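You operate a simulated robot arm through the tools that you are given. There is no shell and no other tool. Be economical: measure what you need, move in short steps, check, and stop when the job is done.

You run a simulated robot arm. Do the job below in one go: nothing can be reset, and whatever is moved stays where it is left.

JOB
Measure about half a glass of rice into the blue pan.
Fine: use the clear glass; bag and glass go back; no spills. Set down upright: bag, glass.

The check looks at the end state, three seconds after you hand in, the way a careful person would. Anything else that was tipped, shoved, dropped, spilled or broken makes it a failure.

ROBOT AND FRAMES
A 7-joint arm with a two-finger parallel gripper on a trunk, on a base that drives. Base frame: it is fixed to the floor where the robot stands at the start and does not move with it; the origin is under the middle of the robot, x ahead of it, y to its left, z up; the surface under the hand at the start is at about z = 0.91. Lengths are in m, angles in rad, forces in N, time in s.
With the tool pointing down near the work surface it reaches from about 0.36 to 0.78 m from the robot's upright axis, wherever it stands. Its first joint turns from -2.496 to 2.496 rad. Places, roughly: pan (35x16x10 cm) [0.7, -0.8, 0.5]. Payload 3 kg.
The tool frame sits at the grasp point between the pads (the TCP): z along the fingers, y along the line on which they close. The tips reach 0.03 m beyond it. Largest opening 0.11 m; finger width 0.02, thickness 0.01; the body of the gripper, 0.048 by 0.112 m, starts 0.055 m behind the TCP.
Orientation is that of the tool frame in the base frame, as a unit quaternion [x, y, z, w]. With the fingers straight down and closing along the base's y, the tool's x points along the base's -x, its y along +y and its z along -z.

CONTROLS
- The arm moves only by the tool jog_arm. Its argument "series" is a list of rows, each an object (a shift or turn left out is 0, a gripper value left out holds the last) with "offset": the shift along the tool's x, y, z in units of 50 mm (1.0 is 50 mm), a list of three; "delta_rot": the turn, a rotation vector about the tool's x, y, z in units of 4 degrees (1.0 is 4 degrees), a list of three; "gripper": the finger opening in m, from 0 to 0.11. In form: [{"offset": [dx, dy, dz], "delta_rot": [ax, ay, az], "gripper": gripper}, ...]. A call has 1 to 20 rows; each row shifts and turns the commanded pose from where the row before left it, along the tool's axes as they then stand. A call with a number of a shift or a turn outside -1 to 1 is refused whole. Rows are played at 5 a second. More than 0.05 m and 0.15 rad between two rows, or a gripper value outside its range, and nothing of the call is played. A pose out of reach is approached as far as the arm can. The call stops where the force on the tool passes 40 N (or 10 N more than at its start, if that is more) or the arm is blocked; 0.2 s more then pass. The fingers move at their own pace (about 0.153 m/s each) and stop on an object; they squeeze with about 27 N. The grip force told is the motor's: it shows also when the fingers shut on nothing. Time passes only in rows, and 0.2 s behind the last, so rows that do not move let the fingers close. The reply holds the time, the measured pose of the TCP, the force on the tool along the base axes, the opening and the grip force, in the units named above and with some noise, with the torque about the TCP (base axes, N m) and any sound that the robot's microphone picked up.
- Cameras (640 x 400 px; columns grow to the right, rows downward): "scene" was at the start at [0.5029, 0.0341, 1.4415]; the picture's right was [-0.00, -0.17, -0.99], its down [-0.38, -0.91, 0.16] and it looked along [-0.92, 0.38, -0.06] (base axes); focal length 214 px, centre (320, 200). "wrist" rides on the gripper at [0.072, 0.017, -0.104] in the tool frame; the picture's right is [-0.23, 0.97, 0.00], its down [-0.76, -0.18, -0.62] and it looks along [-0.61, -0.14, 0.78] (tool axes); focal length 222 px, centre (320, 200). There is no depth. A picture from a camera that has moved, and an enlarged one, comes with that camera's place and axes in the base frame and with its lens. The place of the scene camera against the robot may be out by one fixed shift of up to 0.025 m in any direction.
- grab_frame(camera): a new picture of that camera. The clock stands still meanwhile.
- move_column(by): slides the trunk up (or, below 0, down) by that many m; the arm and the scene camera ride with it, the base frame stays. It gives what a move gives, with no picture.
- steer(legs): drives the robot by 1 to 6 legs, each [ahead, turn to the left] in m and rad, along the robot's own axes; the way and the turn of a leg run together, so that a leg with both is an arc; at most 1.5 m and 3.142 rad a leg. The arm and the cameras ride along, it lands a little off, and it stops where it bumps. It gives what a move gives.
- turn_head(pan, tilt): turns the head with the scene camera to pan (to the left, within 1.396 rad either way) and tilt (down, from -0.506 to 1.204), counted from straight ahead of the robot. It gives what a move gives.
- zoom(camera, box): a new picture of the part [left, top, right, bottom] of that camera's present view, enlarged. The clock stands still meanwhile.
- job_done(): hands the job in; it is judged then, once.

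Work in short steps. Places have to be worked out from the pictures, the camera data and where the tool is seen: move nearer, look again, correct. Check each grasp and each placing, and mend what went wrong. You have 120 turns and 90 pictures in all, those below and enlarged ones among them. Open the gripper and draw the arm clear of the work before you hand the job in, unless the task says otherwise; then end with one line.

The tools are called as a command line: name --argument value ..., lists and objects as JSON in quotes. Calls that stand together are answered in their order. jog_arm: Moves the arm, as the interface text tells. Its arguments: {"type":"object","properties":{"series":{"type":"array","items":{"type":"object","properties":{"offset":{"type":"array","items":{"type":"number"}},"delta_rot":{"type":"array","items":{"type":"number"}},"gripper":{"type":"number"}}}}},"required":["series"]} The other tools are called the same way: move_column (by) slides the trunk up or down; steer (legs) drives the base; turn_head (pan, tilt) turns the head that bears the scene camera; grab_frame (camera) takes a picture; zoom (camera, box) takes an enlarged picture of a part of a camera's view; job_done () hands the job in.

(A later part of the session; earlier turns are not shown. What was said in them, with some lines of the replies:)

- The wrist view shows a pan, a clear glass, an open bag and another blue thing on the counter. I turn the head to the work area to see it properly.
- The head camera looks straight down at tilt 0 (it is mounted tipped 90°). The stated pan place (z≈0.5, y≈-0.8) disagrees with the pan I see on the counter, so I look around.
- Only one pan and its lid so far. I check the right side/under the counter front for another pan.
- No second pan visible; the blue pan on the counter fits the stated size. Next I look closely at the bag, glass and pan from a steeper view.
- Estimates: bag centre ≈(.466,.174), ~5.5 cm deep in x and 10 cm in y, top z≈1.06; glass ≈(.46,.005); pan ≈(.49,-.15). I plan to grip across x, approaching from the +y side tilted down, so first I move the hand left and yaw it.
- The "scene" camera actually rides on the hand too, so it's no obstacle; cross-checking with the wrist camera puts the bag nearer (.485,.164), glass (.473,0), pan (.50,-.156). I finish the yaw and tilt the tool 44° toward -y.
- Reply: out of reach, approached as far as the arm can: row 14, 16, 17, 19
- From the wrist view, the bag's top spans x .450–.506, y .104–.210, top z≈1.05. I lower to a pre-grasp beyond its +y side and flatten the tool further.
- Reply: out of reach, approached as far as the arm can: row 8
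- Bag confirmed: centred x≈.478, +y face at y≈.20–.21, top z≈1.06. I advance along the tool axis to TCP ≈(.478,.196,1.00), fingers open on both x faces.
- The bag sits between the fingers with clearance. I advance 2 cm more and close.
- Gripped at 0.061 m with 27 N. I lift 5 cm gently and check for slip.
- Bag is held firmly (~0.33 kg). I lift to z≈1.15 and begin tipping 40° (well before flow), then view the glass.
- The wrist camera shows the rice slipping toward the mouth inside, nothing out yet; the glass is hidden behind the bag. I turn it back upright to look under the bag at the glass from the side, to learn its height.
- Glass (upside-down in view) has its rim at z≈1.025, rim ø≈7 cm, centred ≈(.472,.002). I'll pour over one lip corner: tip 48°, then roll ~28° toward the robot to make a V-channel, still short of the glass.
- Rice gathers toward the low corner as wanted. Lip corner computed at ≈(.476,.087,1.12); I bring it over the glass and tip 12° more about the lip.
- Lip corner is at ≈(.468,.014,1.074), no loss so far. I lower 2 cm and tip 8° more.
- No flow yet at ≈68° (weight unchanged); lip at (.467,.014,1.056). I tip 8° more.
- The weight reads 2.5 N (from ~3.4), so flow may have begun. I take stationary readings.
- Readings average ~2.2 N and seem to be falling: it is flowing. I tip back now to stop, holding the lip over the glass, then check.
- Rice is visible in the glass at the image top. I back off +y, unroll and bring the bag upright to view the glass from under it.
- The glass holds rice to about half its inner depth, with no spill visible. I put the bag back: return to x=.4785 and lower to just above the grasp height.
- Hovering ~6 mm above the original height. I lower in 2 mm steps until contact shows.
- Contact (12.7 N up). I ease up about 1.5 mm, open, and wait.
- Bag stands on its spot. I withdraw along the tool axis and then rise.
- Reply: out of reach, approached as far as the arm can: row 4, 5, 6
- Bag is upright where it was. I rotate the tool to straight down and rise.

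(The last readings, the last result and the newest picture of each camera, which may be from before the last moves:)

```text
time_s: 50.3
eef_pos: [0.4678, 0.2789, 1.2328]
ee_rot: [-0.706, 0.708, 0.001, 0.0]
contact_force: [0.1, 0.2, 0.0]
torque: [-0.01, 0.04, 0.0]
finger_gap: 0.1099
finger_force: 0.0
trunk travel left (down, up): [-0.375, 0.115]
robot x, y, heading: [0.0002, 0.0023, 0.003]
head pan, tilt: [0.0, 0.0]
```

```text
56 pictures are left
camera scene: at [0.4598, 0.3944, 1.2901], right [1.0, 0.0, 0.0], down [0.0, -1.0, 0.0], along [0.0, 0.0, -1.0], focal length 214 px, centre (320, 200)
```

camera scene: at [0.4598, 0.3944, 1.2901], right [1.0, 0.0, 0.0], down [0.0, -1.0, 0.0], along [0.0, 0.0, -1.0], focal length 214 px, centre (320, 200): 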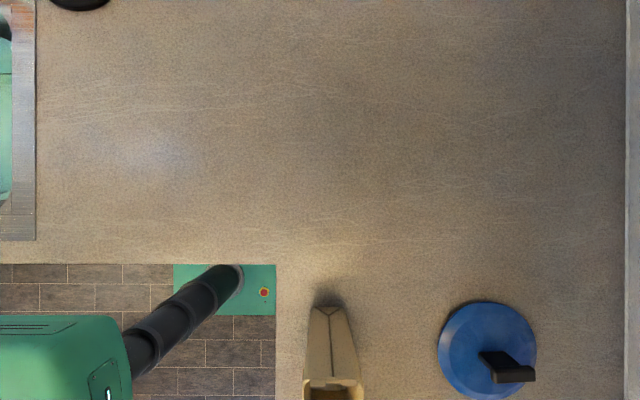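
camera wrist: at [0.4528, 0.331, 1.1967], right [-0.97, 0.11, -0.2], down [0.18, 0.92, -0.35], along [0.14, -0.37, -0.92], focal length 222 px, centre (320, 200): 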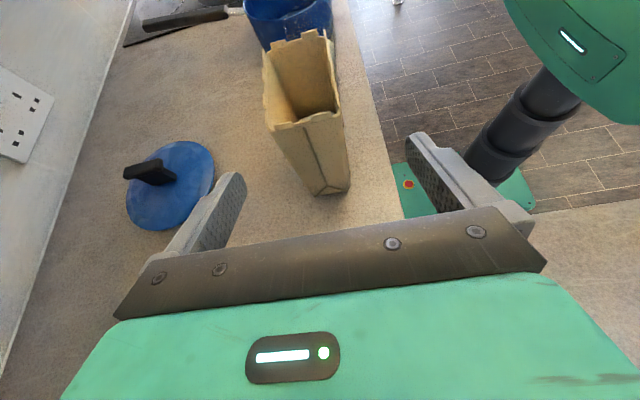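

Next I'll take the glass from the front with a near-horizontal tool, so I need room: drive back 0.2 m.

steer --legs '[[-0.2, 0]]'

jog_arm --series '[{"offset": [0, -0.8, 0], "delta_rot": [0, 0, -1]}, {"offset": [0, -0.8, 0], "delta_rot": [0, 0, -1]}, {"delta_rot": [0, 0, -1]}, {"delta_rot": [0, 0, -1]}, {"delta_rot": [0, 0, -1]}, {"delta_rot": [0, 0, -1]}, {"delta_rot": [0, 0, -1]}, {"delta_rot": [0, 0, -1]}, {"delta_rot": [0, 0, -1]}, {"delta_rot": [0, 0, -1]}, {"delta_rot": [0, 0, -1]}, {"delta_rot": [0, 0, -1]}, {"delta_rot": [0, 0, -1]}, {"delta_rot": [0, 0, -1]}, {"delta_rot": [0, 0, -1]}, {"delta_rot": [0, 0, -1]}, {"delta_rot": [0, 0, -1]}, {"delta_rot": [0, 0, -1]}, {"delta_rot": [0, 0, -1]}, {"delta_rot": [0, 0, -1]}]'

```text
time_s: 51.9
eef_pos: [0.2668, 0.2802, 1.2331]
ee_rot: [0.708, -0.706, 0.0, 0.0]
contact_force: [0.5, 0.1, 0.3]
torque: [0.02, 0.03, 0.0]
finger_gap: 0.1101
finger_force: 0.2
trunk travel left (down, up): [-0.375, 0.115]
robot x, y, heading: [-0.1975, 0.0035, 0.003]
head pan, tilt: [0.0, 0.0]
```

```text
time_s: 56.0
eef_pos: [0.3461, 0.2833, 1.2327]
ee_rot: [0.996, -0.085, 0.001, 0.0]
contact_force: [0.1, 0.1, 0.9]
torque: [0.01, 0.02, 0.02]
finger_gap: 0.11
finger_force: 0.2
trunk travel left (down, up): [-0.375, 0.115]
robot x, y, heading: [-0.1986, 0.0028, 0.003]
head pan, tilt: [0.0, 0.0]
```

Yaw reached without problems. I finish the yaw, move to y≈0 (clear of the bag, at x≈.35) and pitch the tool forward.

jog_arm --series '[{"delta_rot": [0, 0, -1]}, {"delta_rot": [0, 0, -1]}, {"delta_rot": [0, 0, -0.45]}, {"offset": [0, 0.94, 0], "delta_rot": [0, 1, 0]}, {"offset": [0, 0.94, 0], "delta_rot": [0, 1, 0]}, {"offset": [0, 0.94, 0], "delta_rot": [0, 1, 0]}, {"offset": [0, 0.94, 0], "delta_rot": [0, 1, 0]}, {"offset": [0, 0.94, 0], "delta_rot": [0, 1, 0]}, {"offset": [0, 0.94, 0], "delta_rot": [0, 1, 0]}, {"delta_rot": [0, 1, 0]}, {"delta_rot": [0, 1, 0]}, {"delta_rot": [0, 1, 0]}, {"delta_rot": [0, 1, 0]}, {"delta_rot": [0, 1, 0]}, {"delta_rot": [0, 1, 0]}, {"delta_rot": [0, 1, 0]}, {"delta_rot": [0, 1, 0]}, {"delta_rot": [0, 1, 0]}, {"delta_rot": [0, 1, 0]}, {"delta_rot": [0, 1, 0]}]'

grab_frame --camera "wrist"

grab_frame --camera "scene"

```text
time_s: 60.2
eef_pos: [0.3537, 0.0033, 1.2402]
ee_rot: [0.838, 0.002, 0.546, -0.003]
contact_force: [-0.9, 0.4, -0.9]
torque: [0.0, -0.02, -0.04]
finger_gap: 0.11
finger_force: 0.0
out of reach, approached as far as the arm can: row 20
trunk travel left (down, up): [-0.375, 0.115]
robot x, y, heading: [-0.1972, 0.0039, 0.002]
head pan, tilt: [0.0, 0.0]
```

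```text
55 pictures are left
camera wrist: at [0.2877, -0.0142, 1.3472], right [-0.08, -0.97, -0.21], down [-0.88, 0.17, -0.45], along [0.47, 0.15, -0.87], focal length 222 px, centre (320, 200)
```

wrist: 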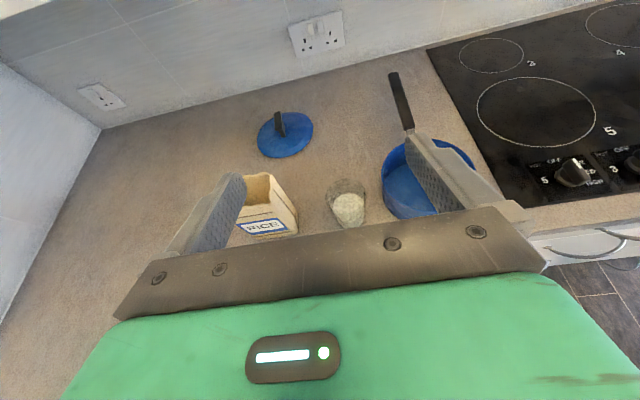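

```text
54 pictures are left
camera scene: at [0.2647, 0.0093, 1.1726], right [-0.01, 1.0, 0.0], down [0.4, 0.0, 0.92], along [0.92, 0.01, -0.4], focal length 214 px, centre (320, 200)
```

scene: 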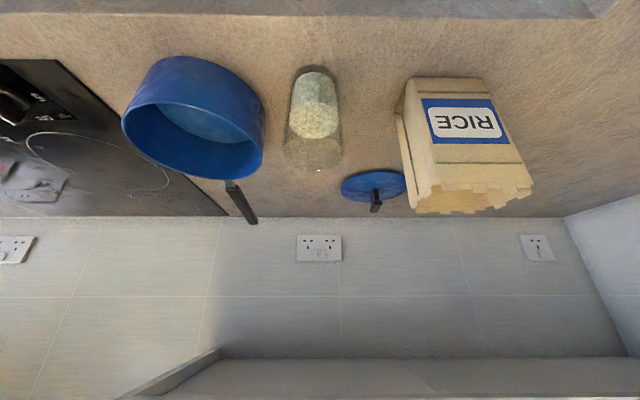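

Clear frontal view (upside-down). I zoom in on the glass area for spills and exact position.

zoom --camera "scene" --box '[220, 40, 420, 220]'

zoom --camera "wrist" --box '[220, 120, 480, 240]'

```text
2.22 times, centred on (320, 130) of scene
camera zoom: at [0.2647, 0.0093, 1.1726], right [-0.01, 1.0, 0.0], down [0.4, 0.0, 0.92], along [0.92, 0.01, -0.4], focal length 477 px, centre (320, 356)
```

zoom: 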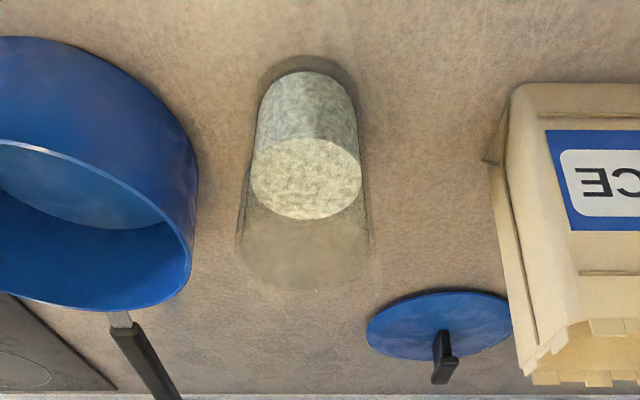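

```text
2.46 times, centred on (350, 180) of wrist
camera zoom: at [0.2877, -0.0142, 1.3472], right [-0.08, -0.97, -0.21], down [-0.88, 0.17, -0.45], along [0.47, 0.15, -0.87], focal length 547 px, centre (246, 249)
```

zoom: 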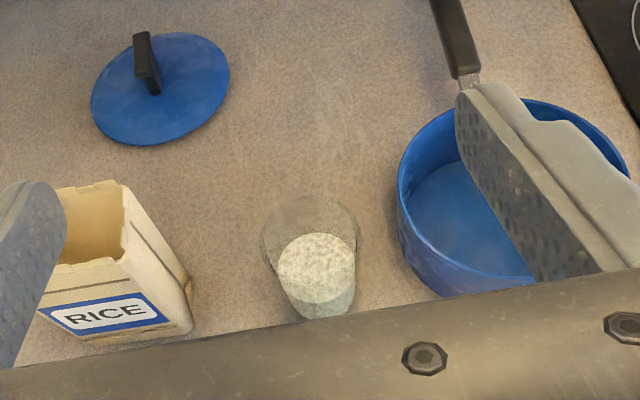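

No spills visible. Glass refined to ≈(.466,0), gripping height z≈.982. I descend to a pre-grasp in front of it.

jog_arm --series '[{"offset": [-0.77, 0.012, 0.418], "gripper": 0.1}, {"offset": [-0.77, 0.012, 0.418]}, {"offset": [-0.77, 0.012, 0.418]}, {"offset": [-0.77, 0.012, 0.418]}, {"offset": [-0.77, 0.012, 0.418]}, {}]'

grab_frame --camera "wrist"

grab_frame --camera "scene"

```text
time_s: 61.6
eef_pos: [0.4283, 0.0045, 1.055]
ee_rot: [0.83, 0.0, 0.558, 0.0]
contact_force: [1.1, -0.3, 0.4]
torque: [0.0, -0.01, 0.01]
finger_gap: 0.0998
finger_force: 0.1
out of reach, approached as far as the arm can: row 1, 2, 3, 4
trunk travel left (down, up): [-0.375, 0.115]
robot x, y, heading: [-0.2027, 0.0025, 0.005]
head pan, tilt: [0.0, 0.0]
```

```text
51 pictures are left
camera wrist: at [0.3596, -0.0129, 1.1604], right [-0.09, -0.97, -0.21], down [-0.86, 0.18, -0.47], along [0.5, 0.14, -0.86], focal length 222 px, centre (320, 200)
```

wrist: 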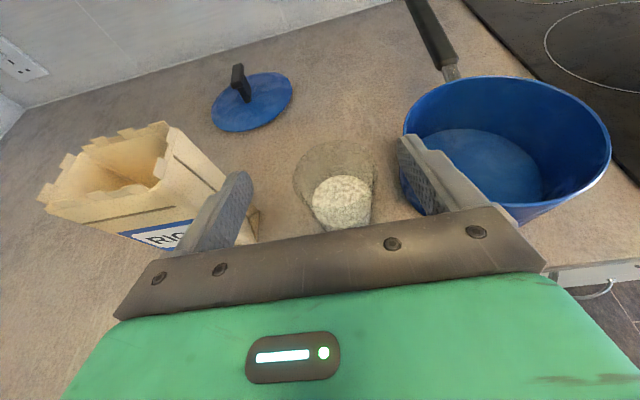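

```text
50 pictures are left
camera scene: at [0.3423, 0.0102, 0.9854], right [0.0, 1.0, 0.0], down [0.38, 0.0, 0.93], along [0.93, 0.0, -0.38], focal length 214 px, centre (320, 200)
```

scene: 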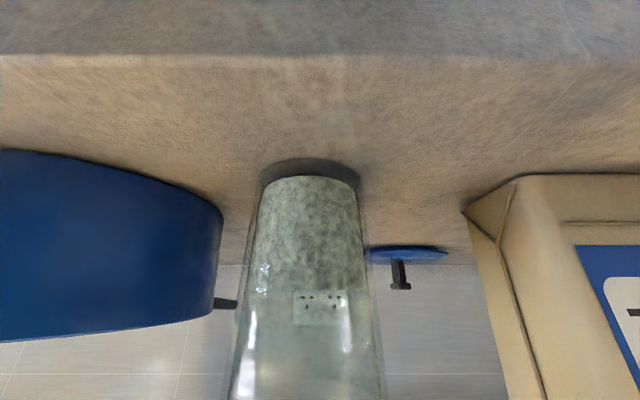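

The reach clip left TCP at (.428,.0045,1.055), still clear of the rim. I go the remaining way to ≈(.458,-.003,.982) with the fingers straddling the glass.

jog_arm --series '[{"offset": [-0.375, 0.05, 0.37]}, {"offset": [-0.375, 0.05, 0.37]}, {"offset": [-0.375, 0.05, 0.37]}, {}]'

grab_frame --camera "wrist"

grab_frame --camera "scene"

```text
time_s: 62.6
eef_pos: [0.4582, -0.0053, 0.9822]
ee_rot: [0.829, 0.001, 0.56, -0.001]
contact_force: [-0.4, -1.1, 0.8]
torque: [0.0, 0.04, -0.02]
finger_gap: 0.1002
finger_force: 0.1
trunk travel left (down, up): [-0.375, 0.115]
robot x, y, heading: [-0.2033, 0.0058, 0.009]
head pan, tilt: [0.0, 0.0]
```

```text
49 pictures are left
camera wrist: at [0.3902, -0.0215, 1.088], right [-0.09, -0.97, -0.21], down [-0.86, 0.18, -0.47], along [0.5, 0.14, -0.86], focal length 222 px, centre (320, 200)
```

wrist: 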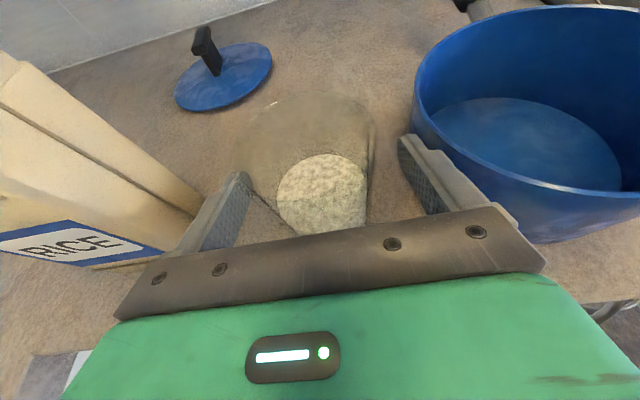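

```text
48 pictures are left
camera scene: at [0.3732, 0.0017, 0.913], right [0.0, 1.0, 0.0], down [0.38, 0.0, 0.93], along [0.93, 0.0, -0.38], focal length 214 px, centre (320, 200)
```

scene: 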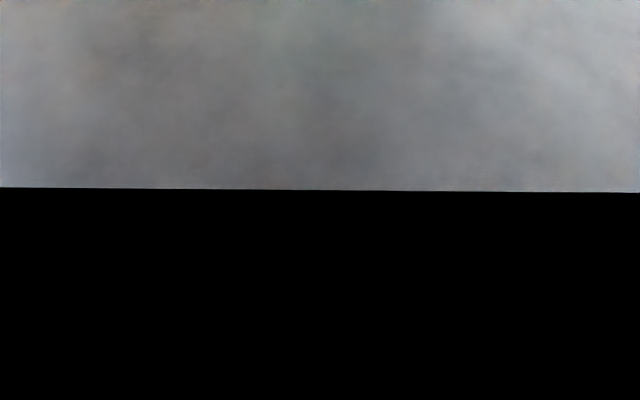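

The glass is centred between the fingers within a few mm. I close on it.

jog_arm --series '[{"gripper": 0.085}, {"gripper": 0.075}, {"gripper": 0.06}, {"gripper": 0.05}, {"gripper": 0.05}]'

grab_frame --camera "wrist"

```text
time_s: 63.9
eef_pos: [0.4599, -0.0048, 0.9824]
ee_rot: [0.829, -0.001, 0.56, 0.0]
contact_force: [1.5, 1.2, 2.1]
torque: [-0.07, -0.09, 0.04]
finger_gap: 0.0653
finger_force: 27.0
trunk travel left (down, up): [-0.375, 0.115]
robot x, y, heading: [-0.1969, 0.0046, 0.003]
head pan, tilt: [0.0, 0.0]
```

```text
47 pictures are left
camera wrist: at [0.39, -0.0214, 1.0884], right [-0.09, -0.97, -0.21], down [-0.86, 0.18, -0.47], along [0.5, 0.14, -0.86], focal length 222 px, centre (320, 200)
```

wrist: 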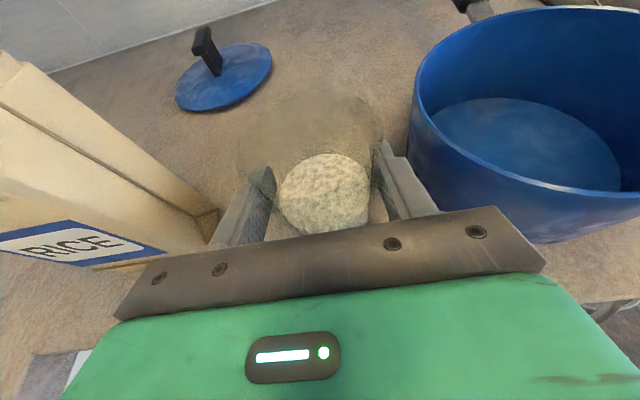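

Gripped at 65 mm. I lift straight up 12 cm.

jog_arm --series '[{"offset": [0.278, 0, -0.114]}, {"offset": [0.556, 0, -0.228]}, {"offset": [0.556, 0, -0.228]}, {"offset": [0.556, 0, -0.228]}, {"offset": [0.278, 0, -0.114]}, {}]'

grab_frame --camera "wrist"

grab_frame --camera "scene"

```text
time_s: 65.2
eef_pos: [0.4583, -0.0067, 1.1039]
ee_rot: [0.829, -0.001, 0.559, 0.001]
contact_force: [-0.3, -0.1, -3.4]
torque: [-0.02, 0.01, 0.01]
finger_gap: 0.0649
finger_force: 27.0
trunk travel left (down, up): [-0.375, 0.115]
robot x, y, heading: [-0.1976, 0.0004, 0.003]
head pan, tilt: [0.0, 0.0]
```

```text
46 pictures are left
camera wrist: at [0.3902, -0.0235, 1.2089], right [-0.09, -0.97, -0.21], down [-0.86, 0.18, -0.47], along [0.5, 0.14, -0.86], focal length 222 px, centre (320, 200)
```

wrist: 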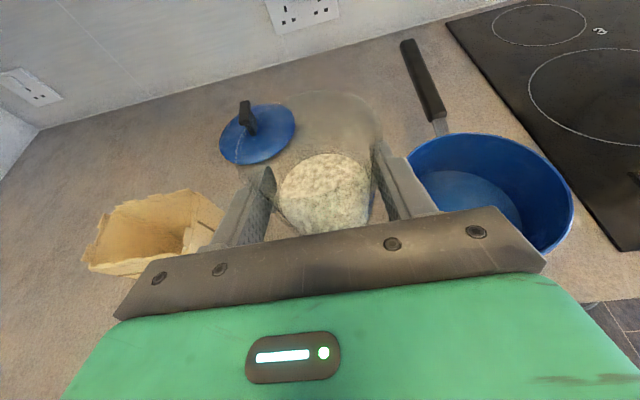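

```text
45 pictures are left
camera scene: at [0.3731, -0.0003, 1.0339], right [0.0, 1.0, 0.0], down [0.38, 0.0, 0.93], along [0.93, 0.0, -0.38], focal length 214 px, centre (320, 200)
```

scene: 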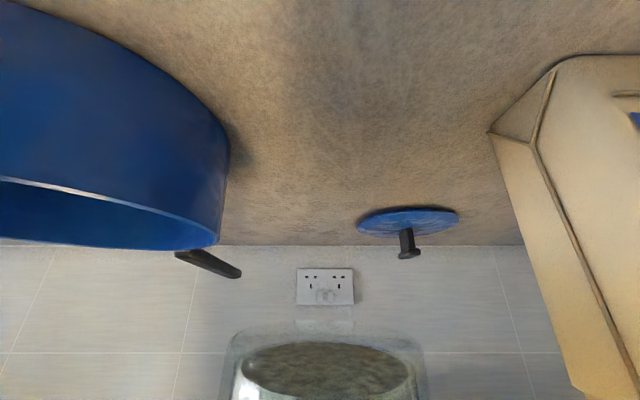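

Glass held level, pan centre ≈(.488,-.152), rim ≈1.0. I move over the pan's near part and tip the first 40° toward it.

jog_arm --series '[{"offset": [0.35, 0.78, 0.16]}, {"offset": [0.35, 0.78, 0.16]}, {"delta_rot": [0.38, 0, 0.926]}, {"delta_rot": [0.38, 0, 0.926]}, {"delta_rot": [0.38, 0, 0.926]}, {"delta_rot": [0.38, 0, 0.926]}, {"delta_rot": [0.38, 0, 0.926]}, {"delta_rot": [0.38, 0, 0.926]}, {"delta_rot": [0.38, 0, 0.926]}, {"delta_rot": [0.38, 0, 0.926]}, {"delta_rot": [0.38, 0, 0.926]}, {"delta_rot": [0.38, 0, 0.926]}]'

grab_frame --camera "wrist"

grab_frame --camera "scene"

```text
time_s: 67.8
eef_pos: [0.4861, -0.0835, 1.1291]
ee_rot: [0.779, -0.19, 0.525, -0.286]
contact_force: [-0.5, -0.1, -3.8]
torque: [-0.09, 0.03, -0.02]
finger_gap: 0.0651
finger_force: 26.8
trunk travel left (down, up): [-0.375, 0.115]
robot x, y, heading: [-0.1984, -0.0007, 0.003]
head pan, tilt: [0.0, 0.0]
```

```text
44 pictures are left
camera wrist: at [0.4176, -0.1637, 1.1989], right [-0.08, -0.61, -0.79], down [-0.86, 0.44, -0.25], along [0.5, 0.66, -0.56], focal length 222 px, centre (320, 200)
```

wrist: 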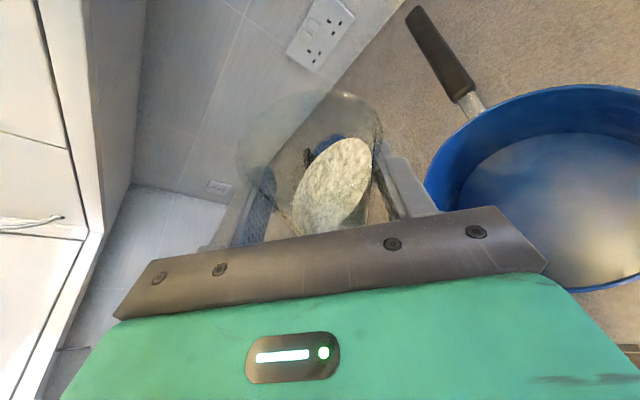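

```text
43 pictures are left
camera scene: at [0.4005, -0.0204, 1.0801], right [0.0, 0.77, 0.64], down [0.38, -0.6, 0.71], along [0.93, 0.24, -0.29], focal length 214 px, centre (320, 200)
```

scene: 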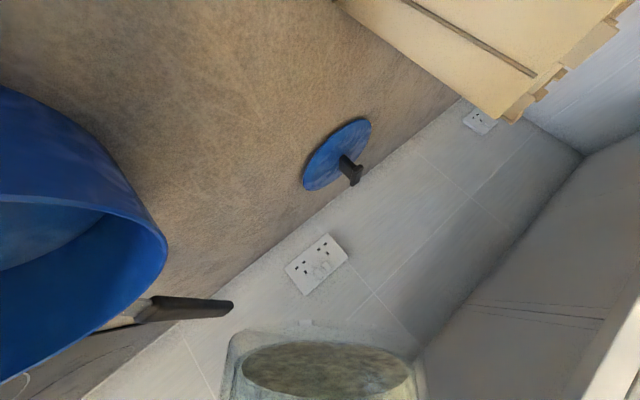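

Tipping works within reach; rice is shifting toward the pan side. I continue to 72°.

jog_arm --series '[{"delta_rot": [0.38, 0, 0.926]}, {"delta_rot": [0.38, 0, 0.926]}, {"delta_rot": [0.38, 0, 0.926]}, {"delta_rot": [0.38, 0, 0.926]}, {"delta_rot": [0.38, 0, 0.926]}, {"delta_rot": [0.38, 0, 0.926]}, {"delta_rot": [0.38, 0, 0.926]}, {"delta_rot": [0.38, 0, 0.926]}]'

grab_frame --camera "wrist"

```text
time_s: 69.7
eef_pos: [0.4865, -0.0836, 1.129]
ee_rot: [0.671, -0.327, 0.451, -0.489]
contact_force: [-0.5, -0.9, -2.2]
torque: [-0.1, 0.07, -0.03]
finger_gap: 0.0648
finger_force: 26.9
trunk travel left (down, up): [-0.375, 0.115]
robot x, y, heading: [-0.1994, 0.0038, 0.005]
head pan, tilt: [0.0, 0.0]
```

```text
42 pictures are left
camera wrist: at [0.4178, -0.1893, 1.1445], right [-0.08, -0.1, -0.99], down [-0.87, 0.5, 0.02], along [0.49, 0.86, -0.13], focal length 222 px, centre (320, 200)
```

wrist: 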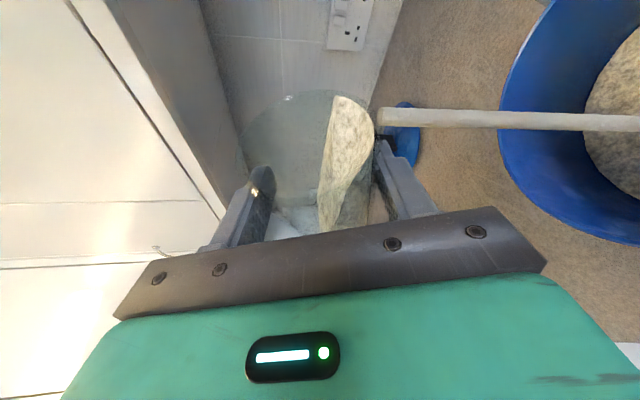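

A narrow stream is falling into the pan. I keep tipping slowly to empty the glass.

jog_arm --series '[{}, {}, {}, {"delta_rot": [0.38, 0, 0.926]}, {}, {"delta_rot": [0.38, 0, 0.926]}, {}, {"delta_rot": [0.38, 0, 0.926]}, {}, {"delta_rot": [0.38, 0, 0.926]}, {}, {"delta_rot": [0.38, 0, 0.926]}, {}, {"delta_rot": [0.38, 0, 0.926]}, {}, {}]'

grab_frame --camera "wrist"

```text
time_s: 73.0
eef_pos: [0.4876, -0.0824, 1.1294]
ee_rot: [-0.555, 0.413, -0.374, 0.618]
contact_force: [0.3, -0.2, -2.4]
torque: [-0.03, 0.01, -0.04]
finger_gap: 0.0647
finger_force: 27.3
trunk travel left (down, up): [-0.375, 0.115]
robot x, y, heading: [-0.2, 0.0045, 0.005]
head pan, tilt: [0.0, 0.0]
```

```text
41 pictures are left
camera wrist: at [0.4184, -0.1866, 1.1003], right [-0.08, 0.31, -0.95], down [-0.87, 0.45, 0.22], along [0.49, 0.84, 0.23], focal length 222 px, centre (320, 200)
```

wrist: 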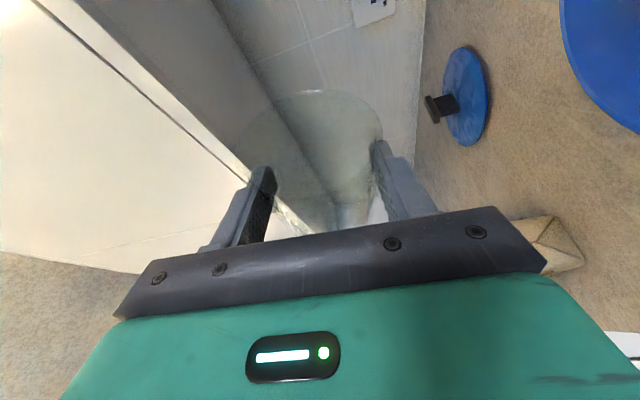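

The glass looks empty at 96°. I tip a bit further to be sure, then turn back.

jog_arm --series '[{"delta_rot": [0.38, 0, 0.926]}, {"delta_rot": [0.38, 0, 0.926]}, {"delta_rot": [0.38, 0, 0.926]}, {}, {}, {"delta_rot": [-0.38, 0, -0.926]}, {"delta_rot": [-0.38, 0, -0.926]}, {"delta_rot": [-0.38, 0, -0.926]}, {"delta_rot": [-0.38, 0, -0.926]}, {"delta_rot": [-0.38, 0, -0.926]}, {"delta_rot": [-0.38, 0, -0.926]}, {"delta_rot": [-0.38, 0, -0.926]}, {"delta_rot": [-0.38, 0, -0.926]}, {"delta_rot": [-0.38, 0, -0.926]}, {"delta_rot": [-0.38, 0, -0.926]}, {"delta_rot": [-0.38, 0, -0.926]}, {"delta_rot": [-0.38, 0, -0.926]}]'

jog_arm --series '[{"delta_rot": [-0.38, 0, -0.926]}, {"delta_rot": [-0.38, 0, -0.926]}, {"delta_rot": [-0.38, 0, -0.926]}, {"delta_rot": [-0.38, 0, -0.926]}, {"delta_rot": [-0.38, 0, -0.926]}, {"delta_rot": [-0.38, 0, -0.926]}, {"delta_rot": [-0.38, 0, -0.926]}, {"delta_rot": [-0.38, 0, -0.926]}, {"delta_rot": [-0.38, 0, -0.926]}, {"delta_rot": [-0.38, 0, -0.926]}, {"delta_rot": [-0.38, 0, -0.926]}, {"delta_rot": [-0.38, 0, -0.926]}, {"delta_rot": [-0.38, 0, -0.926]}, {"delta_rot": [-0.38, 0, -0.926]}, {"delta_rot": [-0.38, 0, -0.926]}, {}]'

grab_frame --camera "wrist"

```text
time_s: 76.7
eef_pos: [0.4866, -0.0831, 1.1297]
ee_rot: [0.718, -0.278, 0.484, -0.415]
contact_force: [-0.7, -0.4, -2.2]
torque: [-0.02, 0.01, 0.04]
finger_gap: 0.0648
finger_force: 26.7
trunk travel left (down, up): [-0.375, 0.115]
robot x, y, heading: [-0.2019, 0.0026, 0.003]
head pan, tilt: [0.0, 0.0]
```

```text
time_s: 80.0
eef_pos: [0.4871, -0.0822, 1.1302]
ee_rot: [0.829, 0.0, 0.559, 0.001]
contact_force: [-0.1, -0.5, -2.2]
torque: [0.0, 0.05, 0.0]
finger_gap: 0.0648
finger_force: 27.2
trunk travel left (down, up): [-0.375, 0.115]
robot x, y, heading: [-0.2013, 0.0025, 0.007]
head pan, tilt: [0.0, 0.0]
```

```text
40 pictures are left
camera wrist: at [0.4173, -0.0994, 1.2354], right [-0.09, -0.97, -0.21], down [-0.86, 0.18, -0.47], along [0.5, 0.14, -0.86], focal length 222 px, centre (320, 200)
```

wrist: 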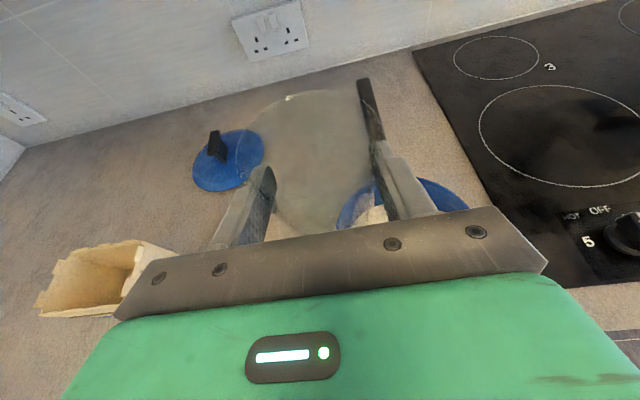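

Glass is empty and upright. I carry it back over its spot and lower to ~5 mm above the original height.

jog_arm --series '[{"offset": [-0.385, -0.77, -0.145]}, {"offset": [-0.385, -0.77, -0.145]}, {}, {"offset": [-0.52, 0, 0.2125]}, {"offset": [-0.52, 0, 0.2125]}, {"offset": [-0.52, 0, 0.2125]}, {"offset": [-0.52, 0, 0.2125]}, {}]'

grab_frame --camera "wrist"

```text
time_s: 81.8
eef_pos: [0.459, -0.0046, 0.9862]
ee_rot: [0.829, -0.001, 0.559, 0.0]
contact_force: [-0.3, -0.2, -2.5]
torque: [-0.01, -0.01, 0.04]
finger_gap: 0.0645
finger_force: 27.4
trunk travel left (down, up): [-0.375, 0.115]
robot x, y, heading: [-0.1969, 0.0023, 0.004]
head pan, tilt: [0.0, 0.0]
```

```text
39 pictures are left
camera wrist: at [0.3901, -0.0219, 1.0928], right [-0.09, -0.97, -0.21], down [-0.86, 0.18, -0.47], along [0.5, 0.14, -0.86], focal length 222 px, centre (320, 200)
```

wrist: 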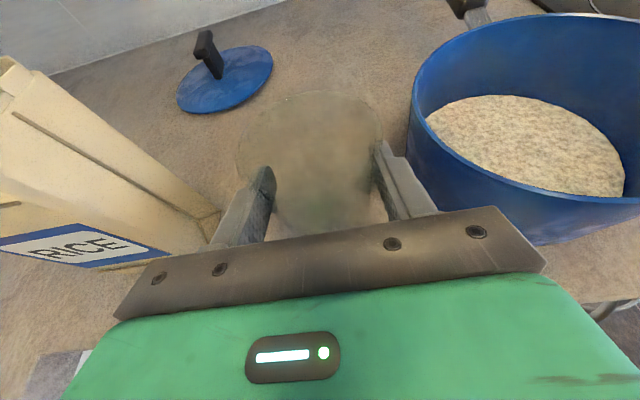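

Rice lies neatly in the pan. I lower the glass in ~1.3 mm steps to contact.

jog_arm --series '[{"offset": [-0.025, 0, 0.01]}, {"offset": [-0.025, 0, 0.01]}, {"offset": [-0.025, 0, 0.01]}, {}]'

```text
time_s: 82.8
eef_pos: [0.4599, -0.0051, 0.9833]
ee_rot: [0.829, -0.002, 0.559, 0.001]
contact_force: [1.5, -0.6, 1.3]
torque: [-0.15, -0.1, 0.04]
finger_gap: 0.0648
finger_force: 27.1
trunk travel left (down, up): [-0.375, 0.115]
robot x, y, heading: [-0.1994, 0.0031, 0.004]
head pan, tilt: [0.0, 0.0]
```

Light contact with the counter. I open, wait, and check.

jog_arm --series '[{"gripper": 0.068}, {"gripper": 0.075}, {"gripper": 0.09}, {"gripper": 0.1}, {}]'

grab_frame --camera "wrist"

```text
time_s: 84.0
eef_pos: [0.4593, -0.006, 0.9833]
ee_rot: [0.829, -0.001, 0.559, 0.001]
contact_force: [-0.2, 0.1, -0.7]
torque: [0.03, 0.0, 0.01]
finger_gap: 0.0998
finger_force: 0.0
trunk travel left (down, up): [-0.375, 0.115]
robot x, y, heading: [-0.202, -0.0007, 0.006]
head pan, tilt: [0.0, 0.0]
```

```text
38 pictures are left
camera wrist: at [0.39, -0.0221, 1.0889], right [-0.09, -0.97, -0.21], down [-0.86, 0.18, -0.47], along [0.5, 0.14, -0.86], focal length 222 px, centre (320, 200)
```

wrist: 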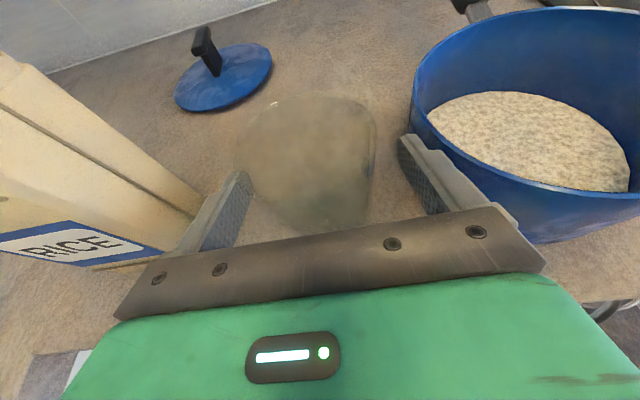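

Glass is standing free. I retreat up and back along the approach path.

jog_arm --series '[{"offset": [0.375, 0, -0.37]}, {"offset": [0.375, 0, -0.37]}, {"offset": [0.375, 0, -0.37]}, {"offset": [0.556, 0, -0.228]}, {"offset": [0.556, 0, -0.228]}, {"offset": [0.556, 0, -0.228]}]'

steer --legs '[[-0.2, 0]]'

grab_frame --camera "scene"

grab_frame --camera "wrist"

```text
time_s: 85.5
eef_pos: [0.4283, -0.0065, 1.1472]
ee_rot: [0.829, -0.001, 0.559, 0.001]
contact_force: [0.0, -0.4, -0.2]
torque: [0.02, 0.01, 0.01]
finger_gap: 0.0999
finger_force: 0.1
trunk travel left (down, up): [-0.375, 0.115]
robot x, y, heading: [-0.2042, -0.0004, 0.005]
head pan, tilt: [0.0, 0.0]
```

```text
time_s: 87.1
eef_pos: [0.2248, -0.0077, 1.1477]
ee_rot: [0.829, 0.0, 0.559, 0.0]
contact_force: [0.4, 0.4, 0.5]
torque: [-0.03, -0.01, -0.02]
finger_gap: 0.0999
finger_force: 0.0
trunk travel left (down, up): [-0.375, 0.115]
robot x, y, heading: [-0.4026, 0.0039, 0.002]
head pan, tilt: [0.0, 0.0]
```

```text
37 pictures are left
camera scene: at [0.1387, -0.0009, 1.0773], right [0.0, 1.0, 0.0], down [0.38, 0.0, 0.93], along [0.93, 0.0, -0.38], focal length 214 px, centre (320, 200)
```

scene: 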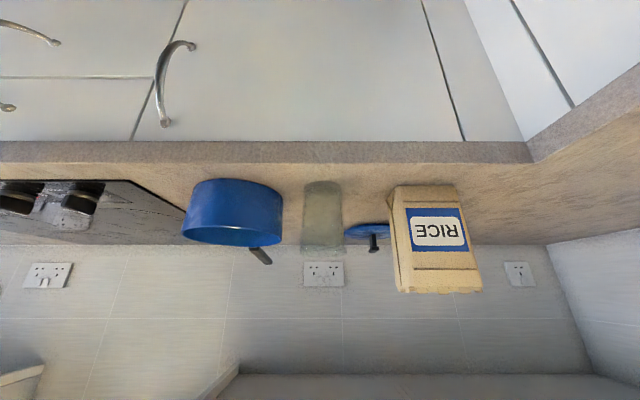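

```text
36 pictures are left
camera wrist: at [0.1557, -0.024, 1.2523], right [-0.09, -0.97, -0.21], down [-0.86, 0.18, -0.47], along [0.5, 0.14, -0.86], focal length 222 px, centre (320, 200)
```

wrist: 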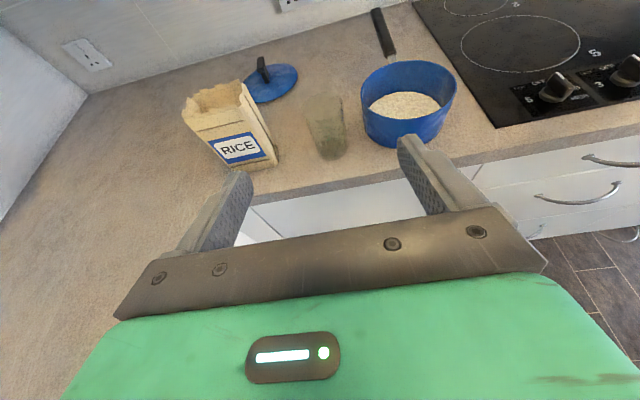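

The bag and glass stand upright in their places, rice is in the pan. I zoom once for stray grains.

zoom --camera "wrist" --box '[170, 50, 480, 200]'

```text
2.06 times, centred on (325, 125) of wrist
camera zoom: at [0.1557, -0.024, 1.2523], right [-0.09, -0.97, -0.21], down [-0.86, 0.18, -0.47], along [0.5, 0.14, -0.86], focal length 459 px, centre (310, 355)
```

zoom: 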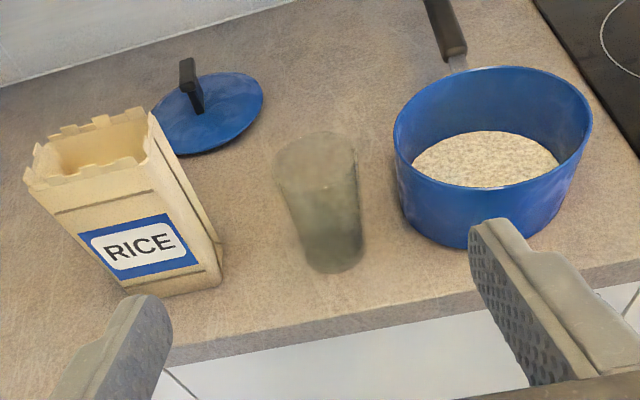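

No grains on the counter, everything is in place and the arm is clear with the gripper open; I hand in.

job_done

```text
The job is handed in.
```

About half a glass of rice is in the blue pan, judged by eye in the clear glass. The bag and the empty glass are back upright in their places, and I saw no spilled grains.
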